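You operate a simulated robot arm through the tools that you are given. There is no shell and no other tool.

Carry out the task below with a simulated robot arm. There is one attempt and no reset: what you move stays moved.

Task
Get the press ready as the job ticket says.
Fine: guard shut, switch on, heat and gap as on the ticket; wait for the green lamp.

The check looks at the end state, three seconds after you hand in, the way a careful person would. Anything else that was tipped, shoved, dropped, spilled or broken makes it a failure.

Robot
A 7-joint arm with a fingered hand, fixed in place. Base frame: the origin is on the floor under the middle of its stand, x ahead of it, y to its left, z up. Units: cm, degrees, N and s.
With the tool pointing down near the work surface it reaches from about 34 to 42 cm from the base axis. Its first joint turns from -166.0 to 166.0 degrees. Payload 3.4 kg.
The TCP is the grasp point between the finger pads, 2.5 cm short of the fingertips. In the tool frame z runs along the fingers and y along their closing line. The gripper opens to 8.8 cm; its body begins 2.9 cm behind the TCP. The gripper is a hand of 3 fingers: y runs from the thumb to the fingers, the wrist lies at [-1.3, -10.6, -17.4] in the tool frame, and closing takes about 1.5 s.
Orientation is that of the tool frame in the base frame, as a unit quaternion [x, y, z, w]. With the fingers straight down and the wrist toward the robot, the tool's x, y and z point along [0, 1, 0], [1, 0, 0] and [0, 0, -1] of the base frame.

Tools
- The arm moves only by the tool play_rows. Its argument "deltas" is a list of rows, each a list of 6 numbers: the shift along the tool's x, y, z in cm, then the turn, a rotation vector about the tool's x, y, z in degrees. In form: [[tx, ty, tz, wx, wy, wz], ...]. A call has 1 to 20 rows; each row shifts and turns the commanded pose from where the row before left it, along the tool's axes as they then stand. "jaw" is the finger opening in cm, from 0 to 8.8, set as the call begins (left out, the last holds). Rows are played at 5 a second. More than 5 cm and 8.6 degrees between two rows, or a gripper value outside its range, and nothing of the call is played. Where a pose cannot be reached the arm comes as near as it can. A force on the tool above 60 N (or 10 N above the force at the start of the call, whichever is more), or a blocked arm, ends the call early, and 0.2 s more pass. The fingers move at their own pace (about 7.2 cm/s each) and stop on an object; they squeeze with about 26 N. The grip force told is the motor's: it shows also when the fingers shut on nothing. Time passes only in rows, and 0.2 s behind the last, so rows that do not move let the fingers close. It gives the time, the measured TCP pose, the force on the tool (base axes), the opening and the grip force at its end, in the units of the frame above (readings bear some noise), with the torque about the TCP (base axes, N m) and any sound that the robot's microphone picked up.
- Cameras (640 x 400 px; columns grow to the right, rows downward): "scene" is fixed at [21.79, -50.03, 167.12]; the picture's right is [1.00, 0.00, 0.00], its down [0.00, -0.53, -0.85] and it looks along [-0.00, 0.85, -0.53] (base axes); focal length 375 px, centre (320, 200). "wrist" rides on the gripper at [5.8, -8.5, -9.9] in the tool frame; the picture's right is [-0.67, 0.35, -0.66], its down [-0.69, -0.63, 0.37] and it looks along [-0.29, 0.69, 0.66] (tool axes); focal length 261 px, centre (320, 200). There is no depth. A picture from a camera that has moved, and an enlarged one, comes with that camera's place and axes in the base frame and with its lens.
- camera(camera): a new picture of that camera. No time passes.
- move_column(by): slides the trunk up (or, below 0, down) by that many cm; the arm rides with it, the base frame stays. It gives what a move gives, with no picture.
- hand_shape(shape): the hand has 3 fingers and takes this shape, open, in about a second: jaw (thumb against the fingers, like two jaws); tri (thumb and two fingers); tip (a fingertip pinch); poke (one finger out to press); point (the index stretched); flat (the hand flat); cup (the hand cupped); fist (a fist). The gripper value then closes the fingers along that shape, each until it touches; the sizes above hold for jaw. It gives what a move gives, with no picture.
- zoom(camera, box): a new picture of the part [left, top, right, bottom] of that camera's present view, enlarged. No time passes.
- finish_job(): hands the job in; it is judged then, once.

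Places have to be worked out from the pictures, the camera data and where the tool is seen. Open the gripper and draw the arm clear of the work before you hand the job in, unless the task says otherwise.

The tools are called after "Call:" as name(argument=value, ...) on one line, values as JSON. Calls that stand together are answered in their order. play_rows: Moves the arm, as the interface text tells. Its arguments: {"type":"object","properties":{"deltas":{"type":"array"},"jaw":{"type":"number"}},"required":["deltas"]} The other tools are called the same way: move_column (by) moves the trunk up or down; hand_shape (shape) gives the hand a shape; camera (camera) takes a picture; zoom (camera, box) takes an enlarged picture of a part of a camera's view; finish_job () hands the job in.

At the start:

```text
clock: 0.0
ee_pos: [16.81, 27.39, 136.11]
tcp_rot: [0.71, 0.704, -0.005, -0.004]
ft_force: [0.0, -0.5, 0.0]
wrist_torque: [0.01, -0.01, 0.0]
grip_width: 8.77
finger_force: 0.0
shape: jaw
trunk travel left (down, up): [-53.0, 6.0]
```

scene: 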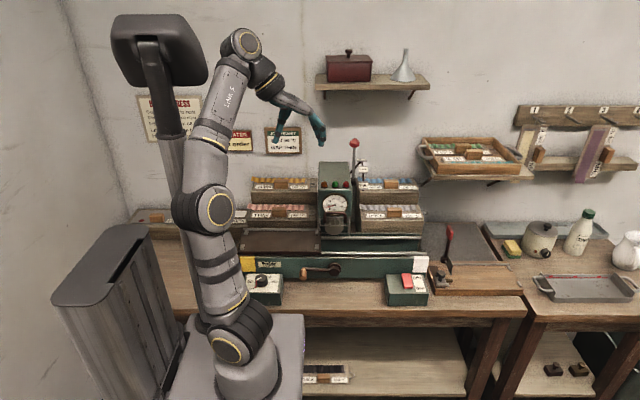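
wrist: 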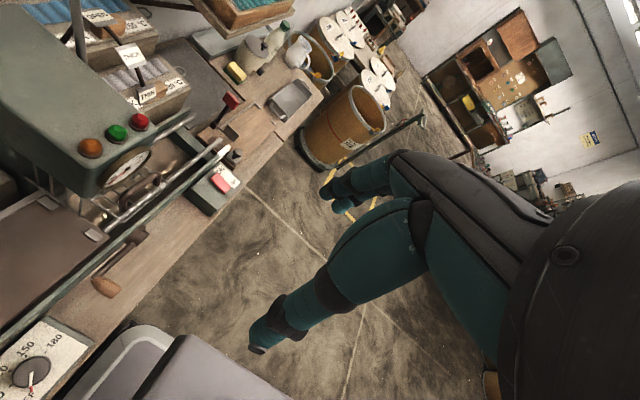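

I'll start by looking closely at the scene: the job ticket, the press and the controls.

Call:
zoom(camera="scene", box=[220, 110, 320, 172])

Call:
zoom(camera="scene", box=[130, 80, 260, 161])

Call:
zoom(camera="scene", box=[230, 220, 450, 310])

Call:
zoom(camera="scene", box=[290, 130, 430, 240])

```text
6.40 times, centred on (270, 141) of scene
camera zoom: at [21.79, -50.03, 167.12], right [1.0, 0.0, 0.0], down [0.0, -0.53, -0.85], along [0.0, 0.85, -0.53], focal length 2403 px, centre (640, 578)
```

zoom: 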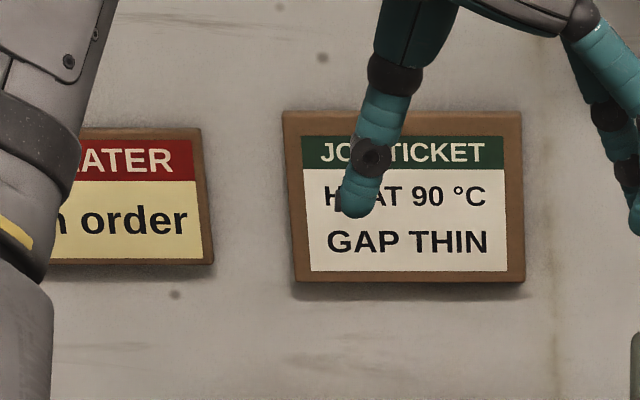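

```text
4.92 times, centred on (195, 120) of scene
camera zoom: at [21.79, -50.03, 167.12], right [1.0, 0.0, 0.0], down [0.0, -0.53, -0.85], along [0.0, 0.85, -0.53], focal length 1848 px, centre (935, 591)
```

zoom: 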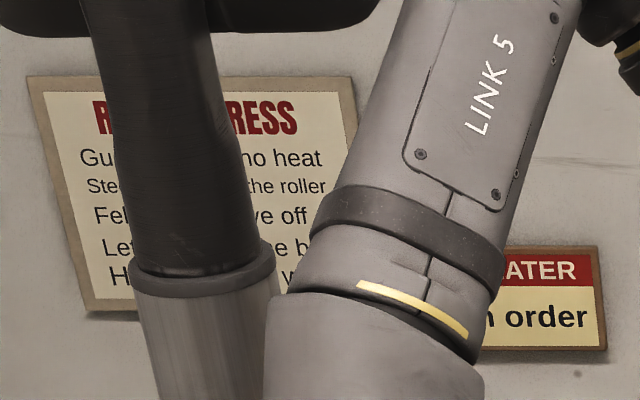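

```text
2.91 times, centred on (340, 265) of scene
camera zoom: at [21.79, -50.03, 167.12], right [1.0, 0.0, 0.0], down [0.0, -0.53, -0.85], along [0.0, 0.85, -0.53], focal length 1092 px, centre (262, 11)
```

zoom: 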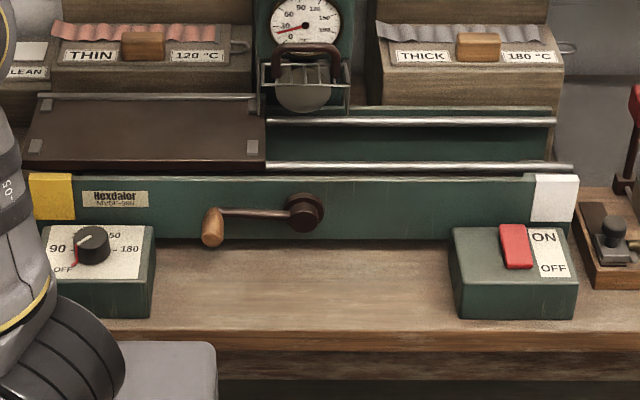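

```text
3.64 times, centred on (360, 185) of scene
camera zoom: at [21.79, -50.03, 167.12], right [1.0, 0.0, 0.0], down [0.0, -0.53, -0.85], along [0.0, 0.85, -0.53], focal length 1365 px, centre (174, 254)
```

zoom: 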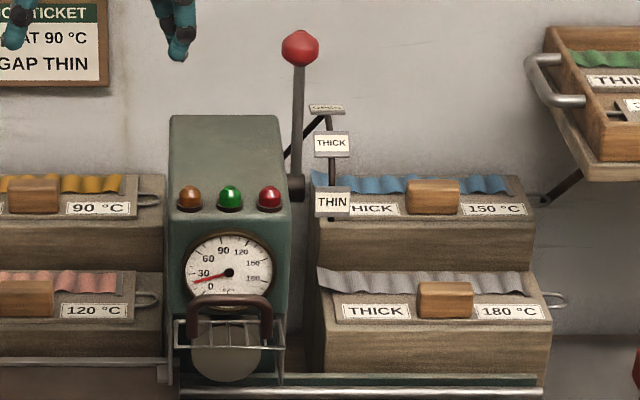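

The ticket reads HEAT 90 °C, GAP THIN. The wall rules are partly hidden by the arm, so I'll zoom on the wrist view first and then move the arm to read them.

Call:
zoom(camera="wrist", box=[0, 0, 240, 150])

Call:
zoom(camera="wrist", box=[0, 150, 240, 400])

Call:
zoom(camera="scene", box=[300, 180, 380, 250])

Call:
zoom(camera="scene", box=[340, 130, 400, 200])

Call:
zoom(camera="scene", box=[130, 200, 290, 310])

```text
2.67 times, centred on (120, 75) of wrist
camera zoom: at [8.52, 33.34, 146.09], right [0.35, -0.67, 0.65], down [-0.64, -0.68, -0.36], along [0.68, -0.29, -0.67], focal length 695 px, centre (853, 533)
```

zoom: 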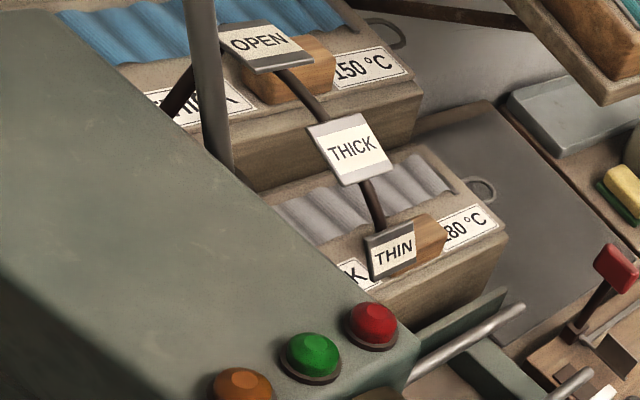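

```text
1.60 times, centred on (120, 275) of wrist
camera zoom: at [8.52, 33.34, 146.09], right [0.35, -0.67, 0.65], down [-0.64, -0.68, -0.36], along [0.68, -0.29, -0.67], focal length 417 px, centre (640, 80)
```

zoom: 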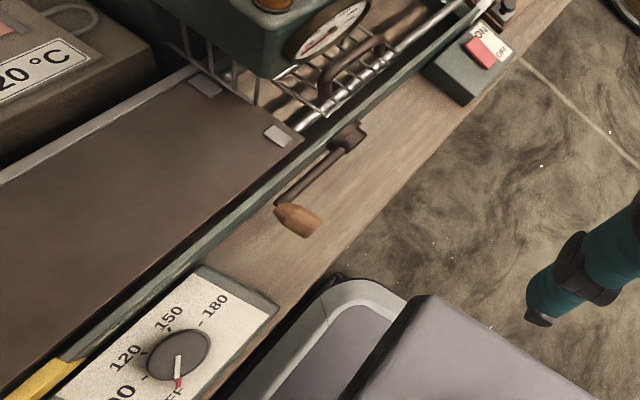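

```text
5.71 times, centred on (340, 215) of scene
camera zoom: at [21.79, -50.03, 167.12], right [1.0, 0.0, 0.0], down [0.0, -0.53, -0.85], along [0.0, 0.85, -0.53], focal length 2145 px, centre (206, 114)
```

zoom: 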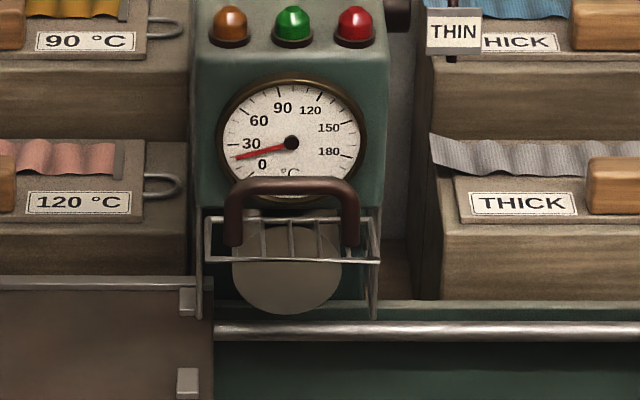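

```text
5.71 times, centred on (370, 165) of scene
camera zoom: at [21.79, -50.03, 167.12], right [1.0, 0.0, 0.0], down [0.0, -0.53, -0.85], along [0.0, 0.85, -0.53], focal length 2145 px, centre (34, 400)
```

zoom: 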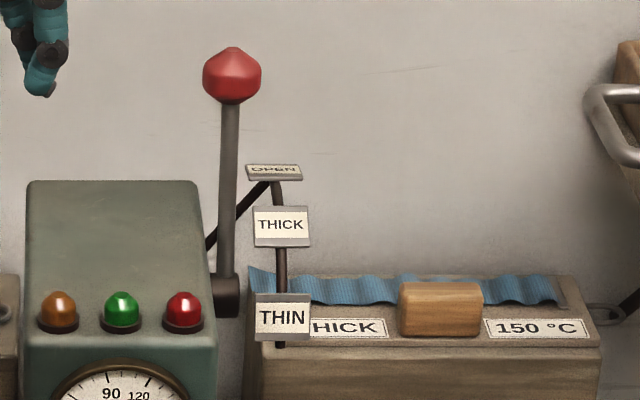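

```text
3.64 times, centred on (210, 255) of scene
camera zoom: at [21.79, -50.03, 167.12], right [1.0, 0.0, 0.0], down [0.0, -0.53, -0.85], along [0.0, 0.85, -0.53], focal length 1365 px, centre (720, 0)
```

zoom: 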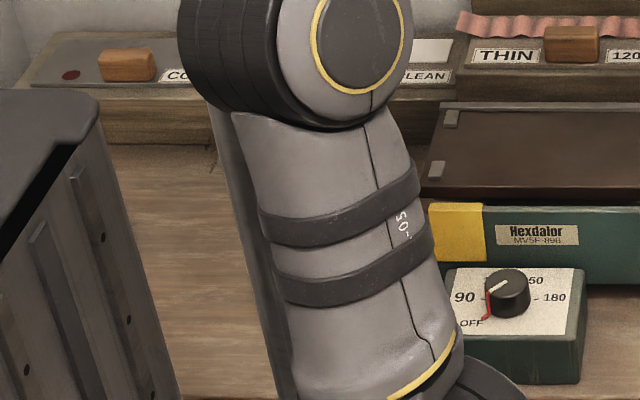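

Pictures place the lever knob near (32.8, 59, 120) with plates OPEN/THICK/THIN, the dial near (4, 33.5, 87), the switch near (48, 34, 86), and the guard in front of the roller near (26, 42, 103). Before touching anything I'll turn the hand to face the wall (yaw about vertical), so I can read the signs with the wrist camera.

Call:
play_rows(deltas=[[0, 0, 0, 0, 0, -8], [0, 0, 0, 0, 0, -8], [0, 0, 0, 0, 0, -8], [0, 0, 0, 0, 0, -8], [0, 0, 0, 0, 0, -8], [0, 0, 0, 0, 0, -8], [0, 0, 0, 0, 0, -8], [0, 0, 0, 0, 0, -8], [0, 0, 0, 0, 0, -8], [0, 0, 0, 0, 0, -8], [0, 0, 0, 0, 0, -8]])

```text
clock: 2.4
ee_pos: [17.0, 27.47, 136.06]
tcp_rot: [0.02, 1.0, -0.001, -0.006]
ft_force: [-0.5, -0.9, 0.2]
wrist_torque: [-0.02, 0.0, 0.01]
grip_width: 8.8
finger_force: 0.0
shape: jaw
trunk travel left (down, up): [-53.0, 6.0]
```

The hand now faces +y (tool y along base y). I'll take pictures from both cameras.

Call:
camera(camera="wrist")

Call:
camera(camera="scene")

```text
taken
camera wrist: at [10.88, 19.22, 146.09], right [0.69, 0.32, 0.65], down [0.65, -0.66, -0.37], along [0.31, 0.68, -0.67], focal length 261 px, centre (320, 200)
```

wrist: 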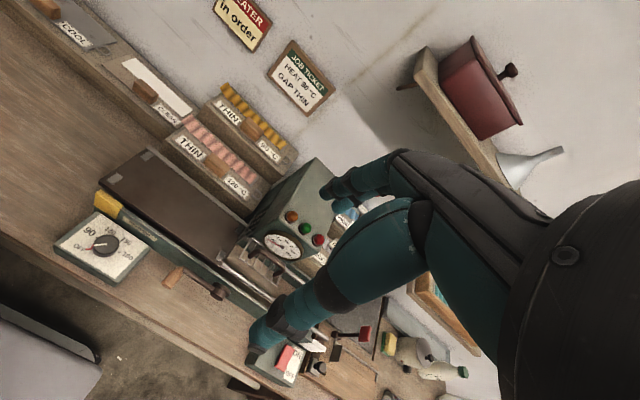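

```text
taken
```

scene: 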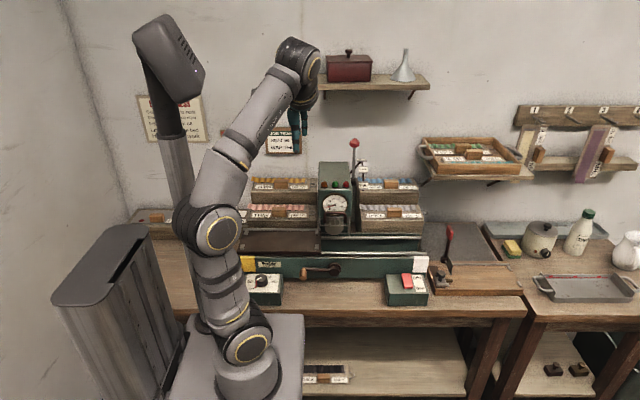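

The wrist camera now shows most of the press. I'll zoom in on the dial, guard and sign.

Call:
zoom(camera="wrist", box=[40, 190, 200, 300])

Call:
zoom(camera="wrist", box=[200, 180, 360, 300])

Call:
zoom(camera="wrist", box=[180, 0, 340, 110])

Call:
zoom(camera="scene", box=[120, 80, 250, 160])

```text
3.64 times, centred on (120, 245) of wrist
camera zoom: at [10.88, 19.22, 146.09], right [0.69, 0.32, 0.65], down [0.65, -0.66, -0.37], along [0.31, 0.68, -0.67], focal length 948 px, centre (1047, 36)
```

zoom: 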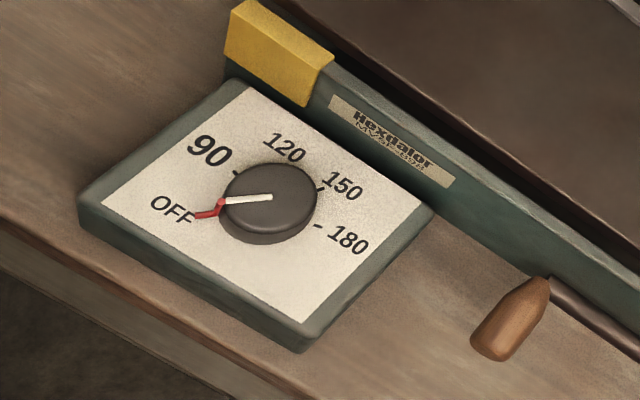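

```text
3.33 times, centred on (280, 240) of wrist
camera zoom: at [10.88, 19.22, 146.09], right [0.69, 0.32, 0.65], down [0.65, -0.66, -0.37], along [0.31, 0.68, -0.67], focal length 869 px, centre (453, 67)
```

zoom: 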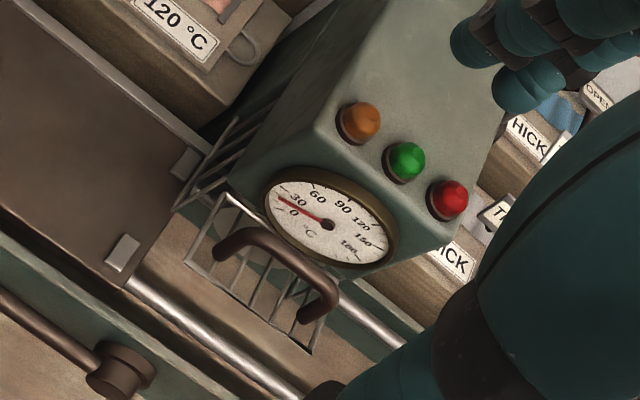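

```text
3.64 times, centred on (260, 55) of wrist
camera zoom: at [10.88, 19.22, 146.09], right [0.69, 0.32, 0.65], down [0.65, -0.66, -0.37], along [0.31, 0.68, -0.67], focal length 948 px, centre (538, 727)
```

zoom: 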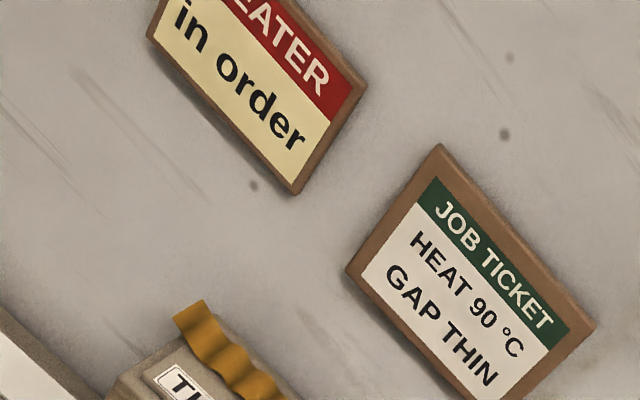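

```text
4.92 times, centred on (185, 120) of scene
camera zoom: at [21.79, -50.03, 167.12], right [1.0, 0.0, 0.0], down [0.0, -0.53, -0.85], along [0.0, 0.85, -0.53], focal length 1848 px, centre (985, 594)
```

zoom: 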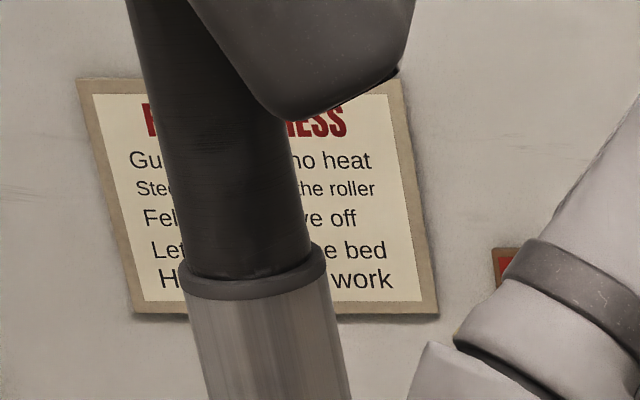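

The dial pointer is at OFF, the gap lever stands at OPEN, and the guard appears to be swung up. I'll tilt and yaw the hand a bit more to read the rules board at the left.

Call:
play_rows(deltas=[[0, 3, 0, -8, 0, 0], [0, 2, 0, -8, 0, 0], [0, 0, 0, -8, 0, 0], [0, 0, 0, -8, 0, 0], [0, 0, 0, 0, 4.24, -6.78], [0, 0, 0, 0, 4.24, -6.78], [0, 0, 0, 0, 4.24, -6.78], [0, 0, 0, 0, 4.24, -6.78], [0, 0, 0, 0, 4.24, -6.78]])

Call:
camera(camera="wrist")

Call:
camera(camera="scene")

```text
clock: 4.4
ee_pos: [17.2, 32.38, 136.42]
tcp_rot: [-0.308, 0.909, 0.263, -0.094]
ft_force: [-0.7, 0.5, -0.4]
wrist_torque: [0.01, -0.01, 0.0]
grip_width: 8.79
finger_force: 0.1
shape: jaw
trunk travel left (down, up): [-53.0, 6.0]
```

```text
taken
camera wrist: at [20.16, 19.04, 140.22], right [0.57, 0.37, 0.73], down [0.74, 0.15, -0.65], along [-0.35, 0.92, -0.19], focal length 261 px, centre (320, 200)
```

wrist: 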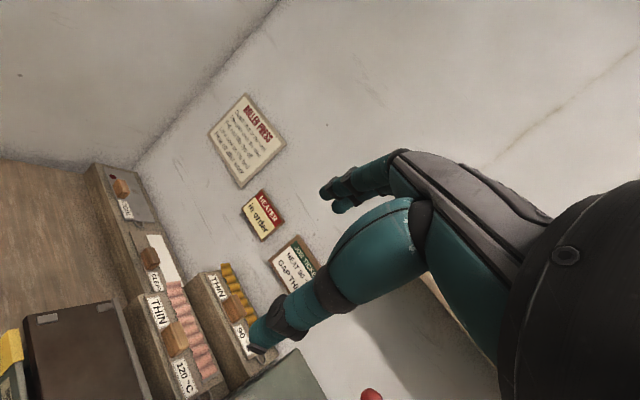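

```text
taken
```

scene: 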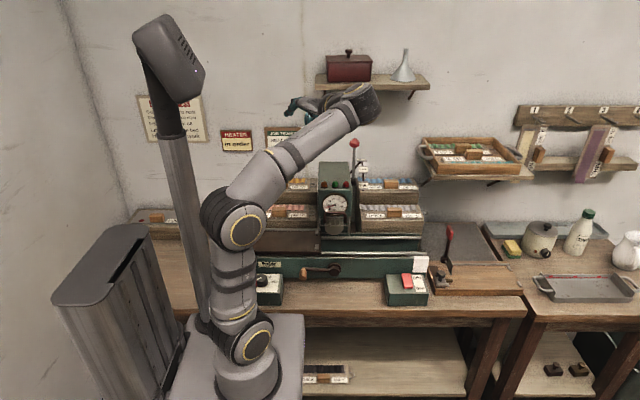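

The board is in view; I'll enlarge it.

Call:
zoom(camera="wrist", box=[200, 85, 300, 195])

Call:
zoom(camera="wrist", box=[220, 180, 340, 260])

```text
3.64 times, centred on (250, 140) of wrist
camera zoom: at [20.16, 19.04, 140.22], right [0.57, 0.37, 0.73], down [0.74, 0.15, -0.65], along [-0.35, 0.92, -0.19], focal length 948 px, centre (574, 418)
```

zoom: 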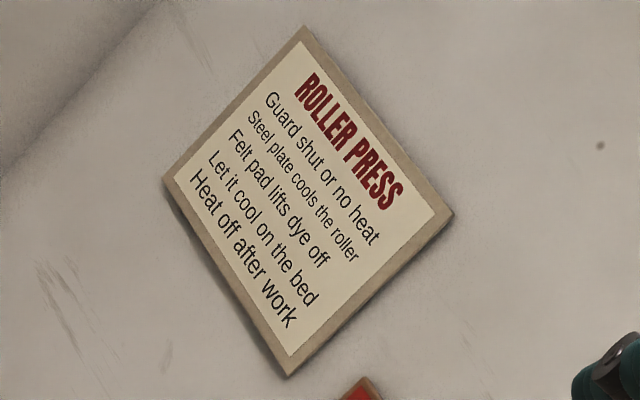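

```text
5.00 times, centred on (280, 220) of wrist
camera zoom: at [20.16, 19.04, 140.22], right [0.57, 0.37, 0.73], down [0.74, 0.15, -0.65], along [-0.35, 0.92, -0.19], focal length 1303 px, centre (520, 100)
```

zoom: 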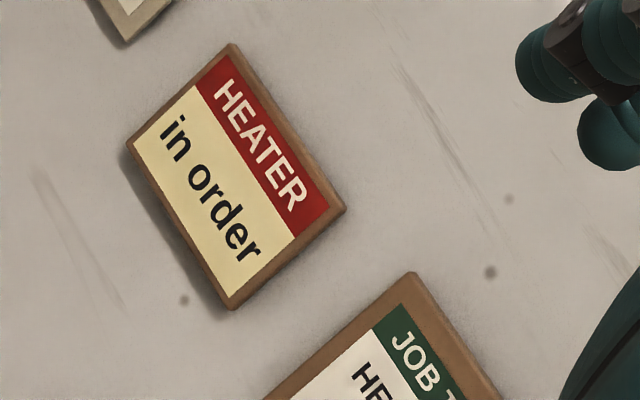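

The rules board reads "Guard shut or no heat… " and the heater is in order, so the plan is: guard shut, lever to THIN, dial to 90, switch ON, wait for green. I'll yaw back and lower the hand a little in front of the press to look closely at the guard and lever.

Call:
play_rows(deltas=[[0, 0, 0, 0, -4.24, 6.78], [0, 0, 0, 0, -4.24, 6.78], [0, 0, 0, 0, -4.24, 6.78], [0, 0, 0, 0, -4.24, 6.78], [0.14, -2.83, 2.66, 0, 0, 0], [0.14, -2.83, 2.66, 0, 0, 0], [0.14, -2.83, 2.66, 0, 0, 0], [0.14, -2.83, 2.66, 0, 0, 0]])

Call:
camera(camera="wrist")

Call:
camera(camera="scene")

```text
clock: 6.2
ee_pos: [16.72, 28.52, 121.39]
tcp_rot: [-0.044, 0.96, 0.276, -0.019]
ft_force: [-0.6, 0.0, 0.8]
wrist_torque: [-0.01, 0.0, -0.03]
grip_width: 8.78
finger_force: 0.1
shape: jaw
trunk travel left (down, up): [-53.0, 6.0]
```

```text
taken
camera wrist: at [12.14, 15.5, 125.36], right [0.68, 0.01, 0.73], down [0.71, -0.27, -0.65], along [0.19, 0.96, -0.2], focal length 261 px, centre (320, 200)
```

wrist: 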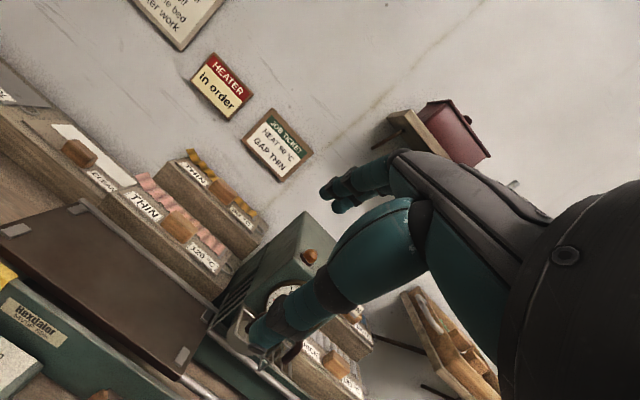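

```text
taken
```

scene: 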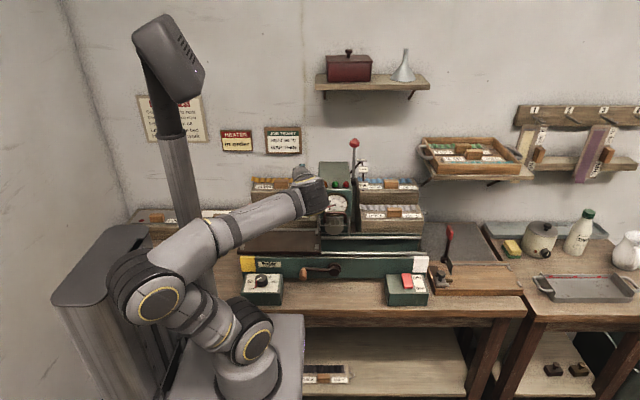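

I'll zoom on the guard region now, then yaw right for an unobstructed view.

Call:
zoom(camera="wrist", box=[190, 240, 320, 400])

Call:
zoom(camera="scene", box=[290, 130, 400, 260])

Call:
zoom(camera="scene", box=[60, 200, 310, 400])

```text
2.50 times, centred on (255, 320) of wrist
camera zoom: at [12.14, 15.5, 125.36], right [0.68, 0.01, 0.73], down [0.71, -0.27, -0.65], along [0.19, 0.96, -0.2], focal length 652 px, centre (482, -100)
```

zoom: 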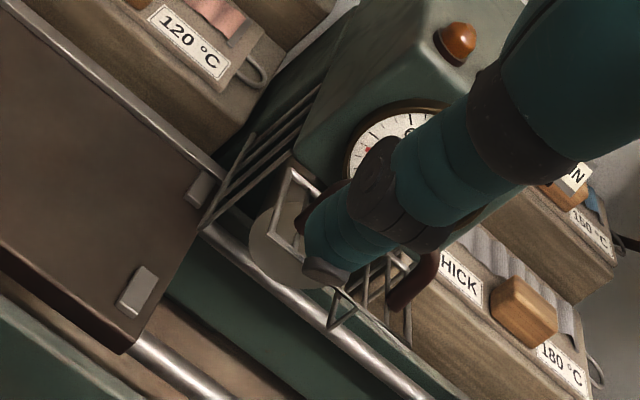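

```text
3.08 times, centred on (345, 195) of scene
camera zoom: at [21.79, -50.03, 167.12], right [1.0, 0.0, 0.0], down [0.0, -0.53, -0.85], along [0.0, 0.85, -0.53], focal length 1155 px, centre (243, 215)
```

zoom: 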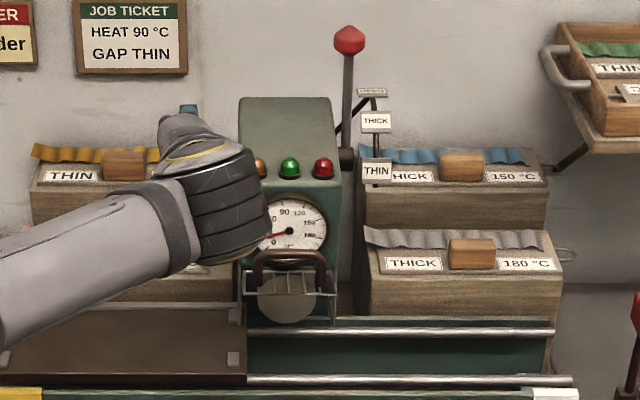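

```text
2.00 times, centred on (185, 300) of scene
camera zoom: at [21.79, -50.03, 167.12], right [1.0, 0.0, 0.0], down [0.0, -0.53, -0.85], along [0.0, 0.85, -0.53], focal length 751 px, centre (590, 0)
```

zoom: 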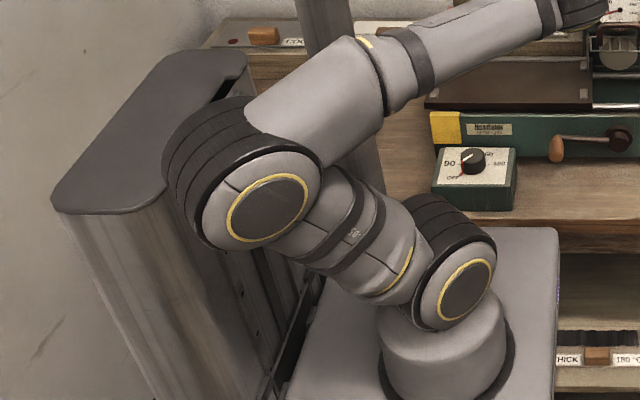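

The finger blocks the guard from here; I'll yaw the hand 40° to the right about the TCP so that the camera looks at the guard from the left front.

Call:
play_rows(deltas=[[0, 0, 0, 0, -4.24, 6.78], [0, 0, 0, 0, -4.24, 6.78], [0, 0, 0, 0, -4.24, 6.78], [0, 0, 0, 0, -4.24, 6.78], [0, 0, 0, 0, -4.24, 6.78]])

Call:
camera(camera="wrist")

Call:
zoom(camera="wrist", box=[120, 180, 300, 340])

Call:
camera(camera="scene")

```text
clock: 7.2
ee_pos: [12.04, 30.7, 119.62]
tcp_rot: [0.115, 0.962, 0.247, -0.002]
ft_force: [0.4, 0.4, -0.6]
wrist_torque: [-0.03, 0.02, 0.02]
grip_width: 8.78
finger_force: 0.1
shape: jaw
trunk travel left (down, up): [-53.0, 6.0]
stopped in row 4: the arm was blocked; the commanded pose is now the measured one
```

```text
taken
camera wrist: at [3.94, 19.91, 124.55], right [0.7, -0.16, 0.7], down [0.55, -0.51, -0.66], along [0.47, 0.84, -0.27], focal length 261 px, centre (320, 200)
```

wrist: 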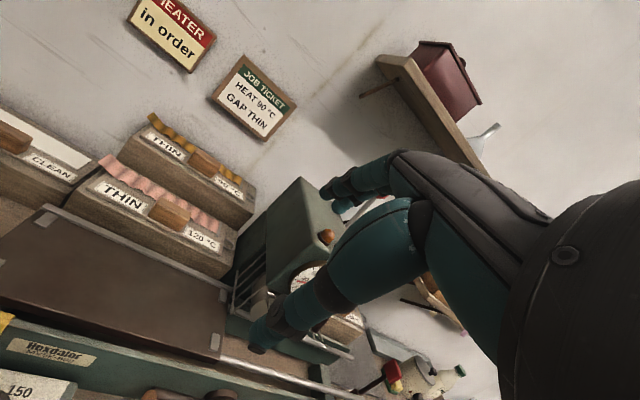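

```text
2.50 times, centred on (210, 260) of wrist
camera zoom: at [3.94, 19.91, 124.55], right [0.7, -0.16, 0.7], down [0.55, -0.51, -0.66], along [0.47, 0.84, -0.27], focal length 652 px, centre (595, 50)
```

zoom: 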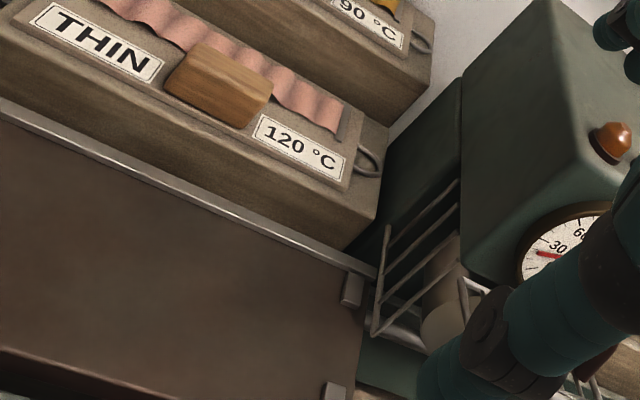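

```text
taken
```

scene: 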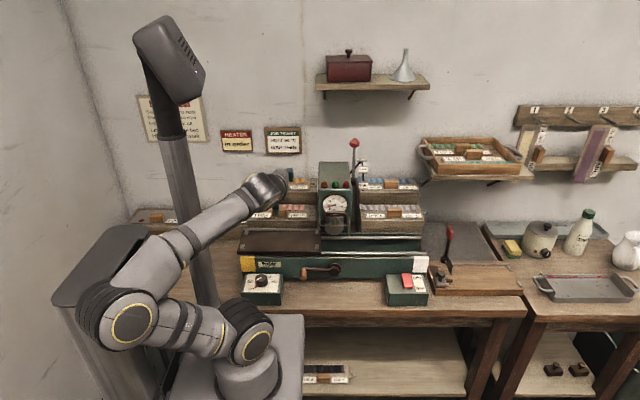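

The elbow folded back against the robot's own column and stopped the move; nothing else appears disturbed. I'll raise the hand to unfold the arm, and afterwards lower the trunk instead of folding the elbow.

Call:
play_rows(deltas=[[0.23, 1.78, -3.3, 0, 0, 0], [0.23, 1.78, -3.3, 0, 0, 0], [0.23, 1.78, -3.3, 0, 0, 0], [0.23, 1.78, -3.3, 0, 0, 0], [0.23, 1.78, -3.3, 0, 0, 0]])

Call:
camera(camera="scene")

```text
clock: 8.4
ee_pos: [11.82, 30.61, 138.6]
tcp_rot: [0.116, 0.962, 0.248, -0.001]
ft_force: [-0.3, 0.2, -0.6]
wrist_torque: [0.02, -0.01, 0.01]
grip_width: 8.78
finger_force: 0.1
shape: jaw
trunk travel left (down, up): [-53.0, 6.0]
```

```text
taken
```

scene: 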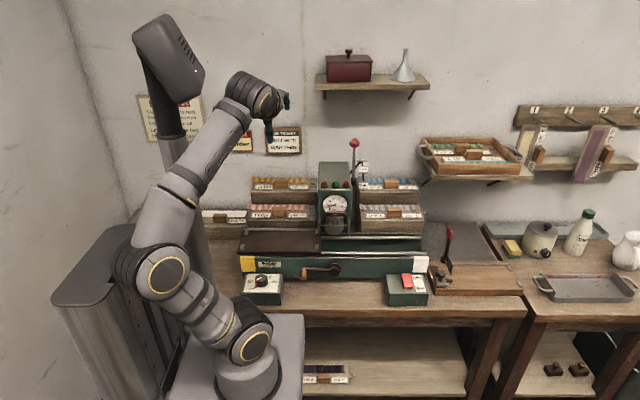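

The arm is unfolded again. I'll move the hand right and forward above/left of the press at a safe height (z≈136), with a bit more downward tilt so the camera sees the guard.

Call:
play_rows(deltas=[[-2.25, 1.58, 1.16, 0, 0, 0], [-2.25, 1.58, 1.16, 0, 0, 0], [-2.25, 1.58, 1.16, 0, 0, 0], [-2.25, 1.58, 1.16, 0, 0, 0], [-2.25, 1.58, 1.16, 0, 0, 0], [0, 0, 0, 8, 0, 0], [0, 0, 0, 8, 0, 0]])

Call:
camera(camera="wrist")

Call:
camera(camera="scene")

```text
clock: 10.0
ee_pos: [25.14, 37.37, 136.52]
tcp_rot: [0.116, 0.987, 0.111, -0.017]
ft_force: [-1.0, 0.0, -0.1]
wrist_torque: [0.0, -0.01, 0.0]
grip_width: 8.78
finger_force: 0.1
shape: jaw
trunk travel left (down, up): [-53.0, 6.0]
```

```text
taken
camera wrist: at [17.49, 28.42, 144.71], right [0.74, 0.03, 0.68], down [0.52, -0.67, -0.53], along [0.43, 0.74, -0.51], focal length 261 px, centre (320, 200)
```

wrist: 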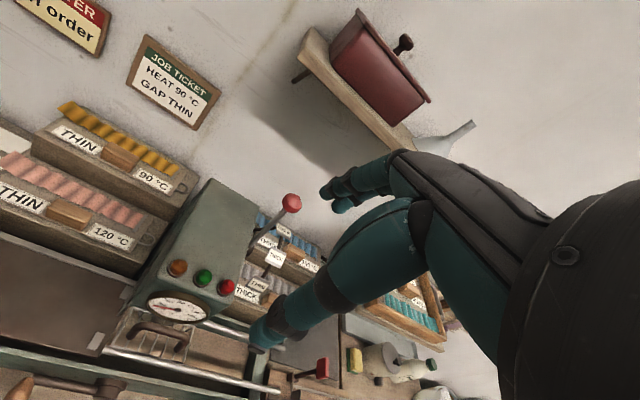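

```text
taken
```

scene: 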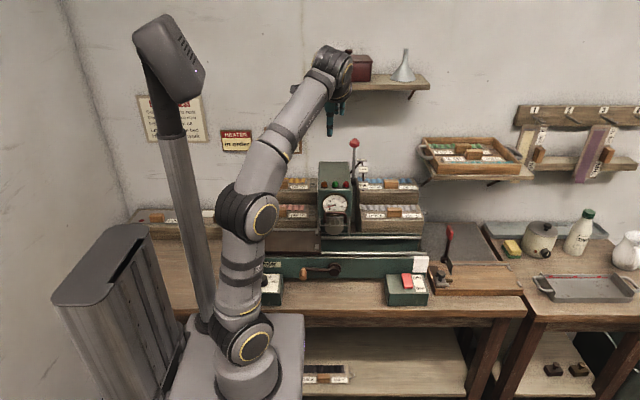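

The press is now clearly in view, with the lever and guard. I'll zoom in on guard and lever.

Call:
zoom(camera="wrist", box=[80, 270, 260, 400])

Call:
zoom(camera="wrist", box=[200, 180, 340, 320])

Call:
zoom(camera="scene", box=[310, 170, 370, 245])

```text
3.08 times, centred on (170, 335) of wrist
camera zoom: at [17.49, 28.42, 144.71], right [0.74, 0.03, 0.68], down [0.52, -0.67, -0.53], along [0.43, 0.74, -0.51], focal length 802 px, centre (782, -215)
```

zoom: 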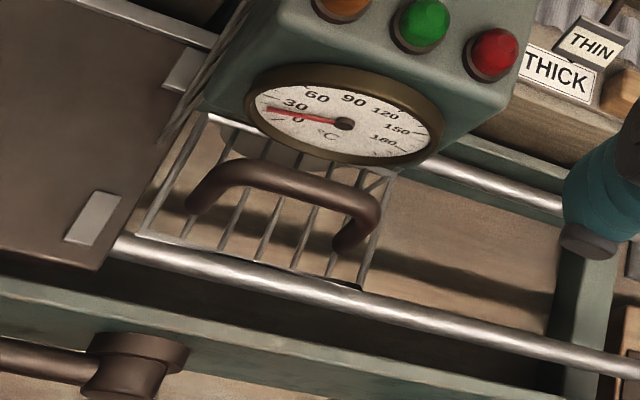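

```text
2.86 times, centred on (270, 250) of wrist
camera zoom: at [17.49, 28.42, 144.71], right [0.74, 0.03, 0.68], down [0.52, -0.67, -0.53], along [0.43, 0.74, -0.51], focal length 745 px, centre (463, 57)
```

zoom: 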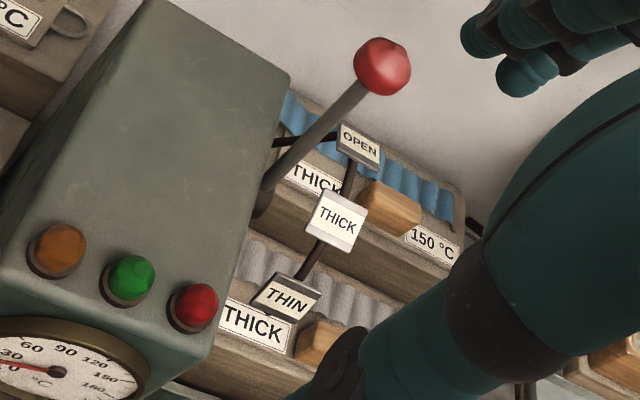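

```text
5.33 times, centred on (340, 208) of scene
camera zoom: at [21.79, -50.03, 167.12], right [1.0, 0.0, 0.0], down [0.0, -0.53, -0.85], along [0.0, 0.85, -0.53], focal length 2002 px, centre (213, 160)
```

zoom: 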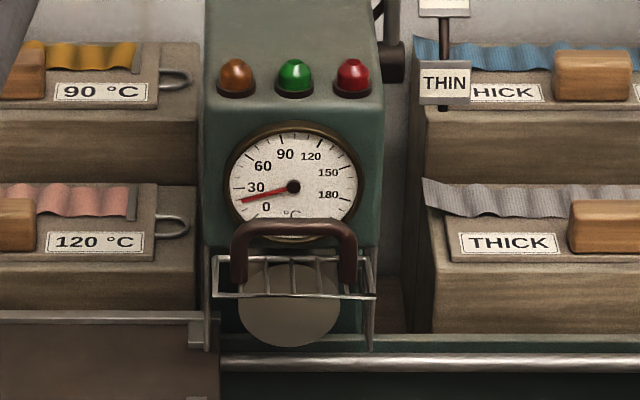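

The guard's front grille sticks out horizontally (open), hinged near (y≈44, z≈102), with the handle on top of it near (26, 41, 105); it must be swung down. I'll put the hand in the poke shape here, in free space, and see where the finger tip ends up.

Call:
hand_shape(shape="poke")

Call:
camera(camera="wrist")

Call:
zoom(camera="scene", box=[290, 30, 400, 170])

```text
clock: 10.9
ee_pos: [25.03, 37.43, 136.66]
tcp_rot: [0.115, 0.987, 0.112, -0.016]
ft_force: [-0.7, -0.6, -0.2]
wrist_torque: [0.02, 0.01, -0.02]
grip_width: 0.0
finger_force: 0.0
shape: poke
trunk travel left (down, up): [-53.0, 6.0]
```

```text
taken
camera wrist: at [17.41, 28.35, 144.73], right [0.74, 0.03, 0.68], down [0.52, -0.67, -0.53], along [0.43, 0.74, -0.51], focal length 261 px, centre (320, 200)
```

wrist: 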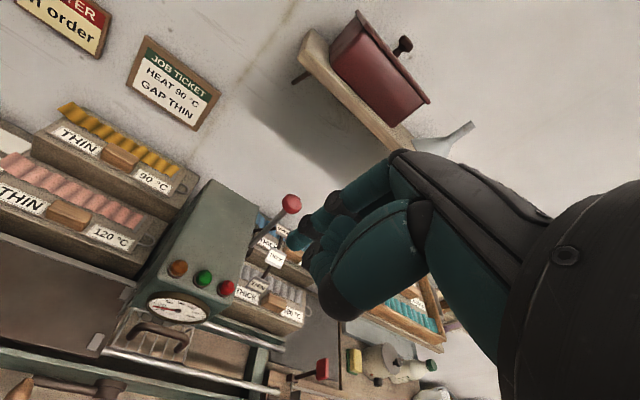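

```text
2.86 times, centred on (345, 100) of scene
camera zoom: at [21.79, -50.03, 167.12], right [1.0, 0.0, 0.0], down [0.0, -0.53, -0.85], along [0.0, 0.85, -0.53], focal length 1073 px, centre (249, 486)
```

zoom: 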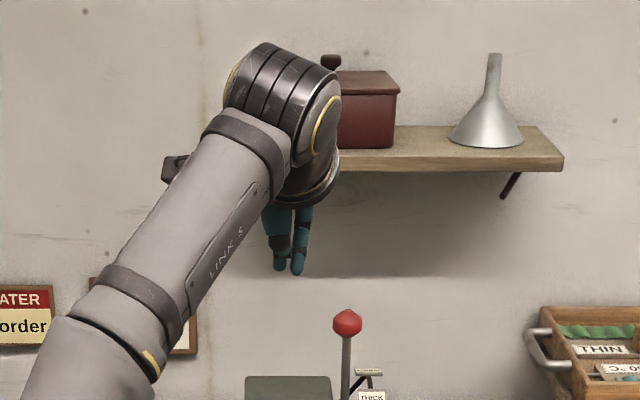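

I'll enlarge the fingertip area to locate the poking finger.

Call:
zoom(camera="wrist", box=[260, 140, 420, 330])

Call:
zoom(camera="scene", box=[315, 80, 360, 140])

```text
2.11 times, centred on (340, 235) of wrist
camera zoom: at [17.41, 28.35, 144.73], right [0.74, 0.03, 0.68], down [0.52, -0.67, -0.53], along [0.43, 0.74, -0.51], focal length 549 px, centre (278, 126)
```

zoom: 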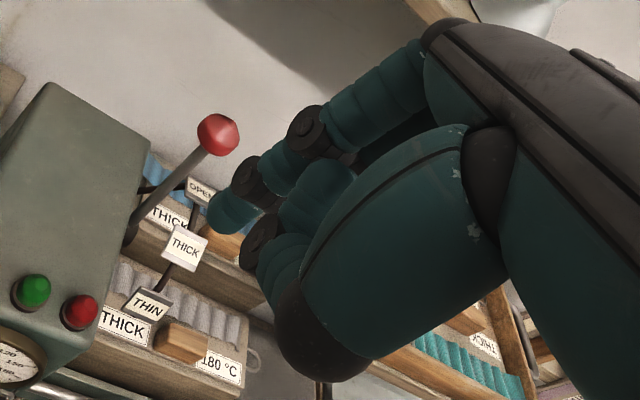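

```text
6.67 times, centred on (338, 110) of scene
camera zoom: at [21.79, -50.03, 167.12], right [1.0, 0.0, 0.0], down [0.0, -0.53, -0.85], along [0.0, 0.85, -0.53], focal length 2503 px, centre (203, 800)
```

zoom: 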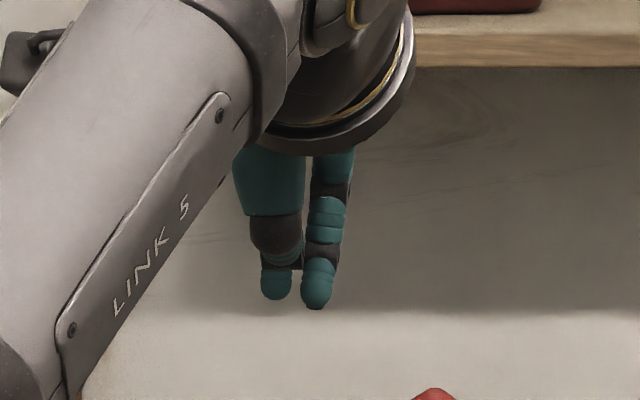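

The poking fingertip sits at about tool (-0.6, 2.3, 4.9). I'll tilt the hand back ~22° so the knuckles clear the lamps, draw back 3 cm, then lower the trunk so the arm stays extended.

Call:
play_rows(deltas=[[0, 0, 0, -7.5, 0, 0], [0, 0, 0, -7.5, 0, 0], [0, 0, 0, -7.5, 0, 0], [-0.67, -2.37, -1.71, 0, 0, 0]])

Call:
move_column(by=-12)

Call:
camera(camera="scene")

Call:
camera(camera="wrist")

```text
clock: 11.9
ee_pos: [24.91, 34.5, 136.72]
tcp_rot: [0.116, 0.946, 0.303, 0.007]
ft_force: [0.6, 0.7, -1.1]
wrist_torque: [0.01, 0.01, 0.0]
grip_width: 0.0
finger_force: 0.0
shape: poke
trunk travel left (down, up): [-53.0, 6.0]
```

```text
clock: 13.4
ee_pos: [24.97, 34.47, 124.71]
tcp_rot: [0.117, 0.946, 0.302, 0.007]
ft_force: [-0.5, 0.7, -0.9]
wrist_torque: [0.01, -0.02, 0.01]
grip_width: 0.0
finger_force: 0.1
shape: poke
trunk travel left (down, up): [-41.0, 18.0]
```

```text
taken
```

scene: 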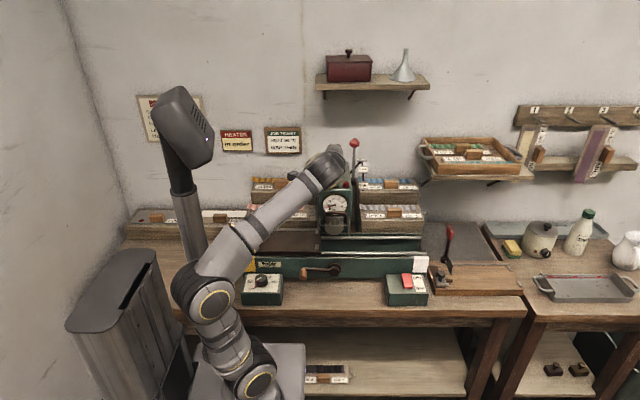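

```text
taken
camera wrist: at [16.6, 23.45, 128.22], right [0.67, -0.25, 0.7], down [0.56, -0.44, -0.7], along [0.48, 0.86, -0.16], focal length 261 px, centre (320, 200)
```

wrist: 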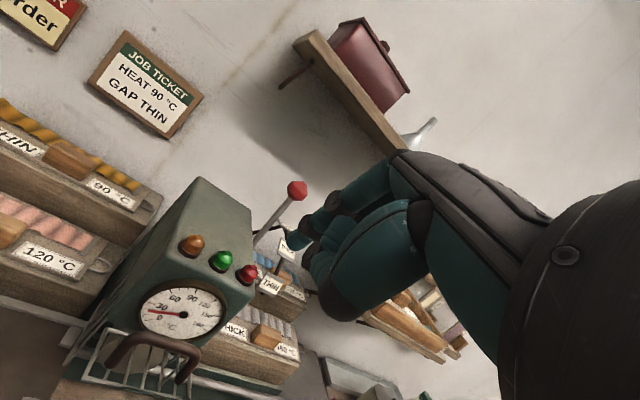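

Good: the arm stays extended this way. Tip is now near (26.5, 38.9, 122). I'll lower the trunk 10 cm more and check the tip against the handle.

Call:
move_column(by=-10)

Call:
camera(camera="wrist")

Call:
zoom(camera="scene", box=[270, 130, 410, 260])

```text
clock: 14.7
ee_pos: [24.93, 34.43, 114.66]
tcp_rot: [0.116, 0.946, 0.302, 0.007]
ft_force: [-0.2, -0.7, -0.1]
wrist_torque: [0.03, 0.03, 0.02]
grip_width: 0.02
finger_force: 0.2
shape: poke
trunk travel left (down, up): [-31.0, 28.0]
```

```text
taken
camera wrist: at [16.6, 23.45, 118.22], right [0.67, -0.25, 0.7], down [0.56, -0.44, -0.7], along [0.48, 0.86, -0.16], focal length 261 px, centre (320, 200)
```

wrist: 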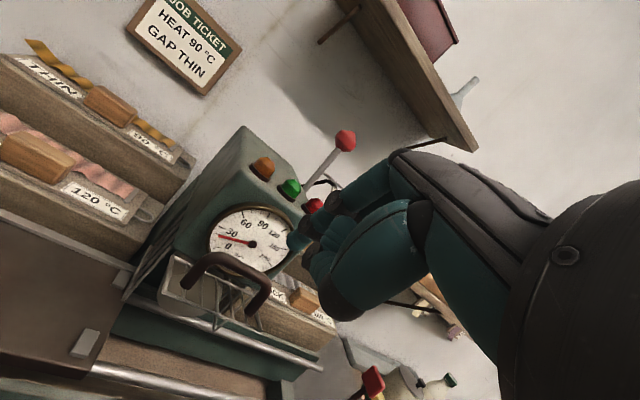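

```text
3.08 times, centred on (340, 195) of scene
camera zoom: at [21.79, -50.03, 167.12], right [1.0, 0.0, 0.0], down [0.0, -0.53, -0.85], along [0.0, 0.85, -0.53], focal length 1155 px, centre (258, 215)
```

zoom: 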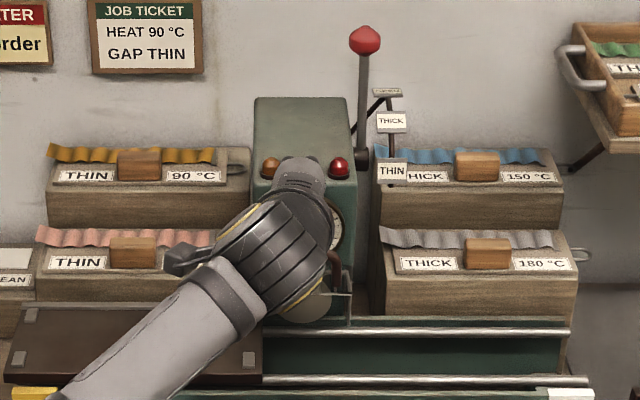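

I'll enlarge the guard in this view to pin down handle and hinge.

Call:
zoom(camera="wrist", box=[120, 190, 330, 350])

```text
2.50 times, centred on (225, 270) of wrist
camera zoom: at [16.6, 23.45, 118.22], right [0.67, -0.25, 0.7], down [0.56, -0.44, -0.7], along [0.48, 0.86, -0.16], focal length 652 px, centre (558, 25)
```

zoom: 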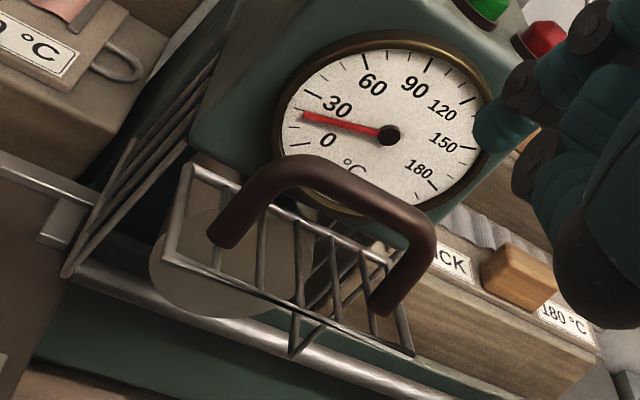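

Tip is at about (26.4, 39, 111.5), right above the front edge of the raised grille (y≈38.6, z≈103.5, hinge y≈43.5, z≈102.5). I'll lower it straight down, gently.

Call:
play_rows(deltas=[[-0.115, -1.146, 1.634, 0, 0, 0], [-0.115, -1.146, 1.634, 0, 0, 0], [-0.06, -0.573, 0.817, 0, 0, 0]])

Call:
zoom(camera="wrist", box=[120, 170, 330, 330])

```text
clock: 15.5
ee_pos: [24.85, 34.55, 109.52]
tcp_rot: [0.117, 0.946, 0.301, 0.007]
ft_force: [-0.3, -0.2, -0.6]
wrist_torque: [0.01, 0.0, 0.0]
grip_width: 0.0
finger_force: 0.1
shape: poke
trunk travel left (down, up): [-31.0, 28.0]
```

```text
2.50 times, centred on (225, 250) of wrist
camera zoom: at [16.57, 23.43, 113.05], right [0.67, -0.25, 0.7], down [0.56, -0.44, -0.7], along [0.48, 0.86, -0.16], focal length 652 px, centre (558, 75)
```

zoom: 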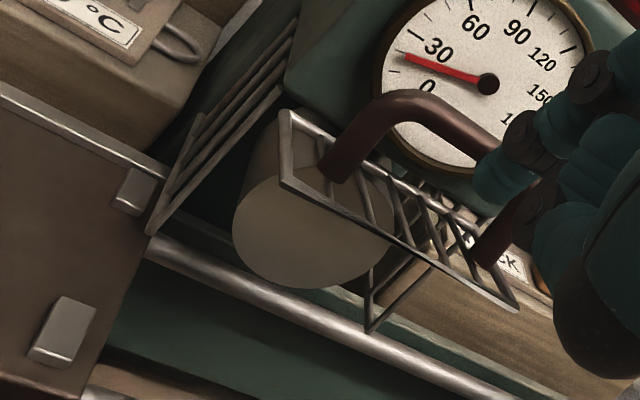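

The tip is about level with the handle bar, in front of it. Continue down by 1 cm steps onto the grille's front edge.

Call:
play_rows(deltas=[[-0.06, -0.573, 0.817, 0, 0, 0], [-0.06, -0.573, 0.817, 0, 0, 0], [-0.06, -0.573, 0.817, 0, 0, 0]])

Call:
zoom(camera="wrist", box=[120, 150, 330, 310])

```text
clock: 16.3
ee_pos: [25.0, 34.53, 106.69]
tcp_rot: [0.117, 0.946, 0.302, 0.008]
ft_force: [0.0, 0.0, -0.4]
wrist_torque: [-0.01, -0.02, 0.01]
grip_width: 0.0
finger_force: 0.1
shape: poke
trunk travel left (down, up): [-31.0, 28.0]
```

```text
2.50 times, centred on (225, 230) of wrist
camera zoom: at [16.57, 23.47, 110.22], right [0.67, -0.25, 0.7], down [0.56, -0.44, -0.7], along [0.48, 0.86, -0.16], focal length 652 px, centre (558, 125)
```

zoom: 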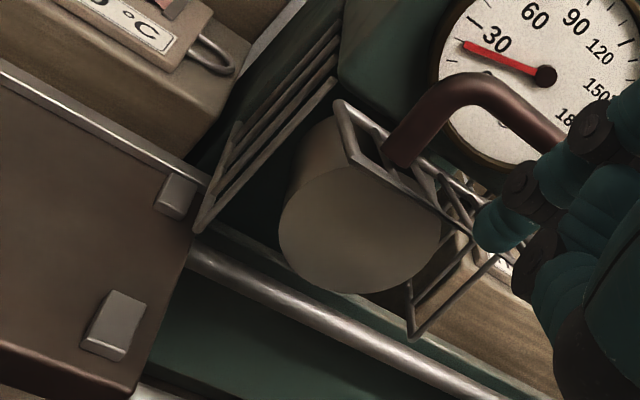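

Nearly touching. Continue down in small steps and watch the grille and force.

Call:
play_rows(deltas=[[-0.03, -0.287, 0.409, 0, 0, 0], [-0.03, -0.287, 0.409, 0, 0, 0], [-0.03, -0.287, 0.409, 0, 0, 0], [-0.03, -0.287, 0.409, 0, 0, 0]])

Call:
zoom(camera="wrist", box=[120, 150, 330, 310])

```text
clock: 17.3
ee_pos: [25.0, 34.54, 104.68]
tcp_rot: [0.117, 0.946, 0.302, 0.007]
ft_force: [0.5, 0.0, 0.2]
wrist_torque: [0.0, -0.01, 0.01]
grip_width: 0.01
finger_force: 0.0
shape: poke
trunk travel left (down, up): [-31.0, 28.0]
```

```text
2.50 times, centred on (225, 230) of wrist
camera zoom: at [16.64, 23.42, 108.2], right [0.67, -0.25, 0.7], down [0.56, -0.44, -0.7], along [0.48, 0.86, -0.16], focal length 652 px, centre (558, 125)
```

zoom: 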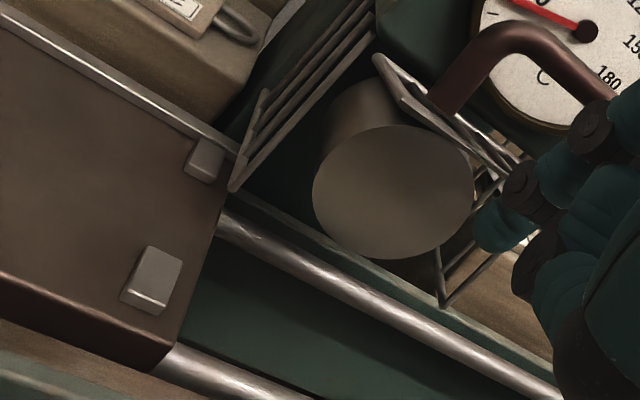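

The panel has not moved and there is no force: the fingertip passed just in front of the grille edge, so the tip is about 1 cm shorter in y than estimated. I'll go up, forward 1.4 cm, and come down again.

Call:
play_rows(deltas=[[0.1, 1.0, -1.43, 0, 0, 0], [0.1, 1.0, -1.43, 0, 0, 0], [0.32, 1.106, 0.798, 0, 0, 0], [-0.03, -0.287, 0.409, 0, 0, 0], [-0.03, -0.287, 0.409, 0, 0, 0]])

Call:
zoom(camera="wrist", box=[120, 150, 330, 310])

```text
clock: 18.5
ee_pos: [24.9, 36.05, 107.06]
tcp_rot: [0.116, 0.946, 0.302, 0.007]
ft_force: [-0.3, -0.6, 0.0]
wrist_torque: [-0.01, 0.04, 0.03]
grip_width: 0.04
finger_force: 0.1
shape: poke
trunk travel left (down, up): [-31.0, 28.0]
```

```text
2.50 times, centred on (225, 230) of wrist
camera zoom: at [16.6, 24.89, 110.7], right [0.67, -0.25, 0.7], down [0.56, -0.44, -0.7], along [0.48, 0.86, -0.16], focal length 652 px, centre (558, 125)
```

zoom: 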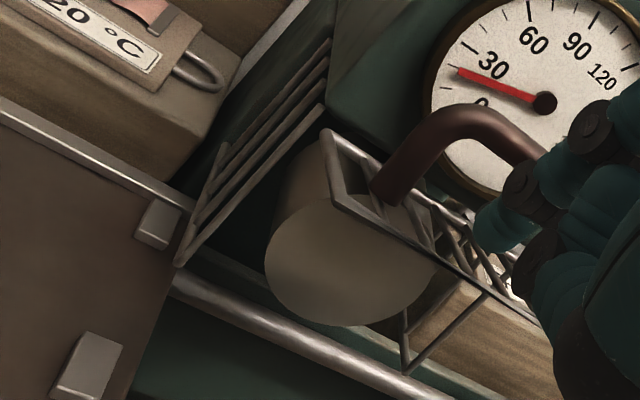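

Now the tip is above the panel between its front edge and the handle. Press down in small steps.

Call:
play_rows(deltas=[[-0.03, -0.287, 0.409, 0, 0, 0], [-0.03, -0.287, 0.409, 0, 0, 0], [-0.03, -0.287, 0.409, 0, 0, 0], [-0.03, -0.287, 0.409, 0, 0, 0], [-0.03, -0.287, 0.409, 0, 0, 0], [-0.03, -0.287, 0.409, 0, 0, 0]])

Call:
zoom(camera="wrist", box=[120, 150, 330, 310])

```text
clock: 19.9
ee_pos: [24.96, 35.89, 104.22]
tcp_rot: [0.116, 0.946, 0.303, 0.007]
ft_force: [0.3, 0.3, 0.0]
wrist_torque: [-0.01, 0.03, 0.0]
grip_width: 0.0
finger_force: 0.1
shape: poke
trunk travel left (down, up): [-31.0, 28.0]
```

```text
2.50 times, centred on (225, 230) of wrist
camera zoom: at [16.62, 24.87, 107.71], right [0.67, -0.25, 0.7], down [0.56, -0.44, -0.7], along [0.48, 0.86, -0.16], focal length 652 px, centre (558, 125)
```

zoom: 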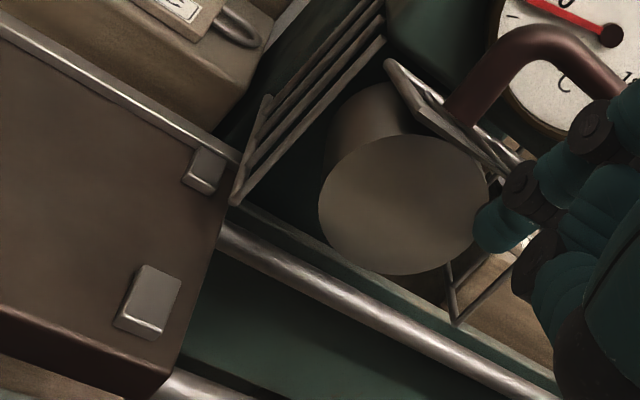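

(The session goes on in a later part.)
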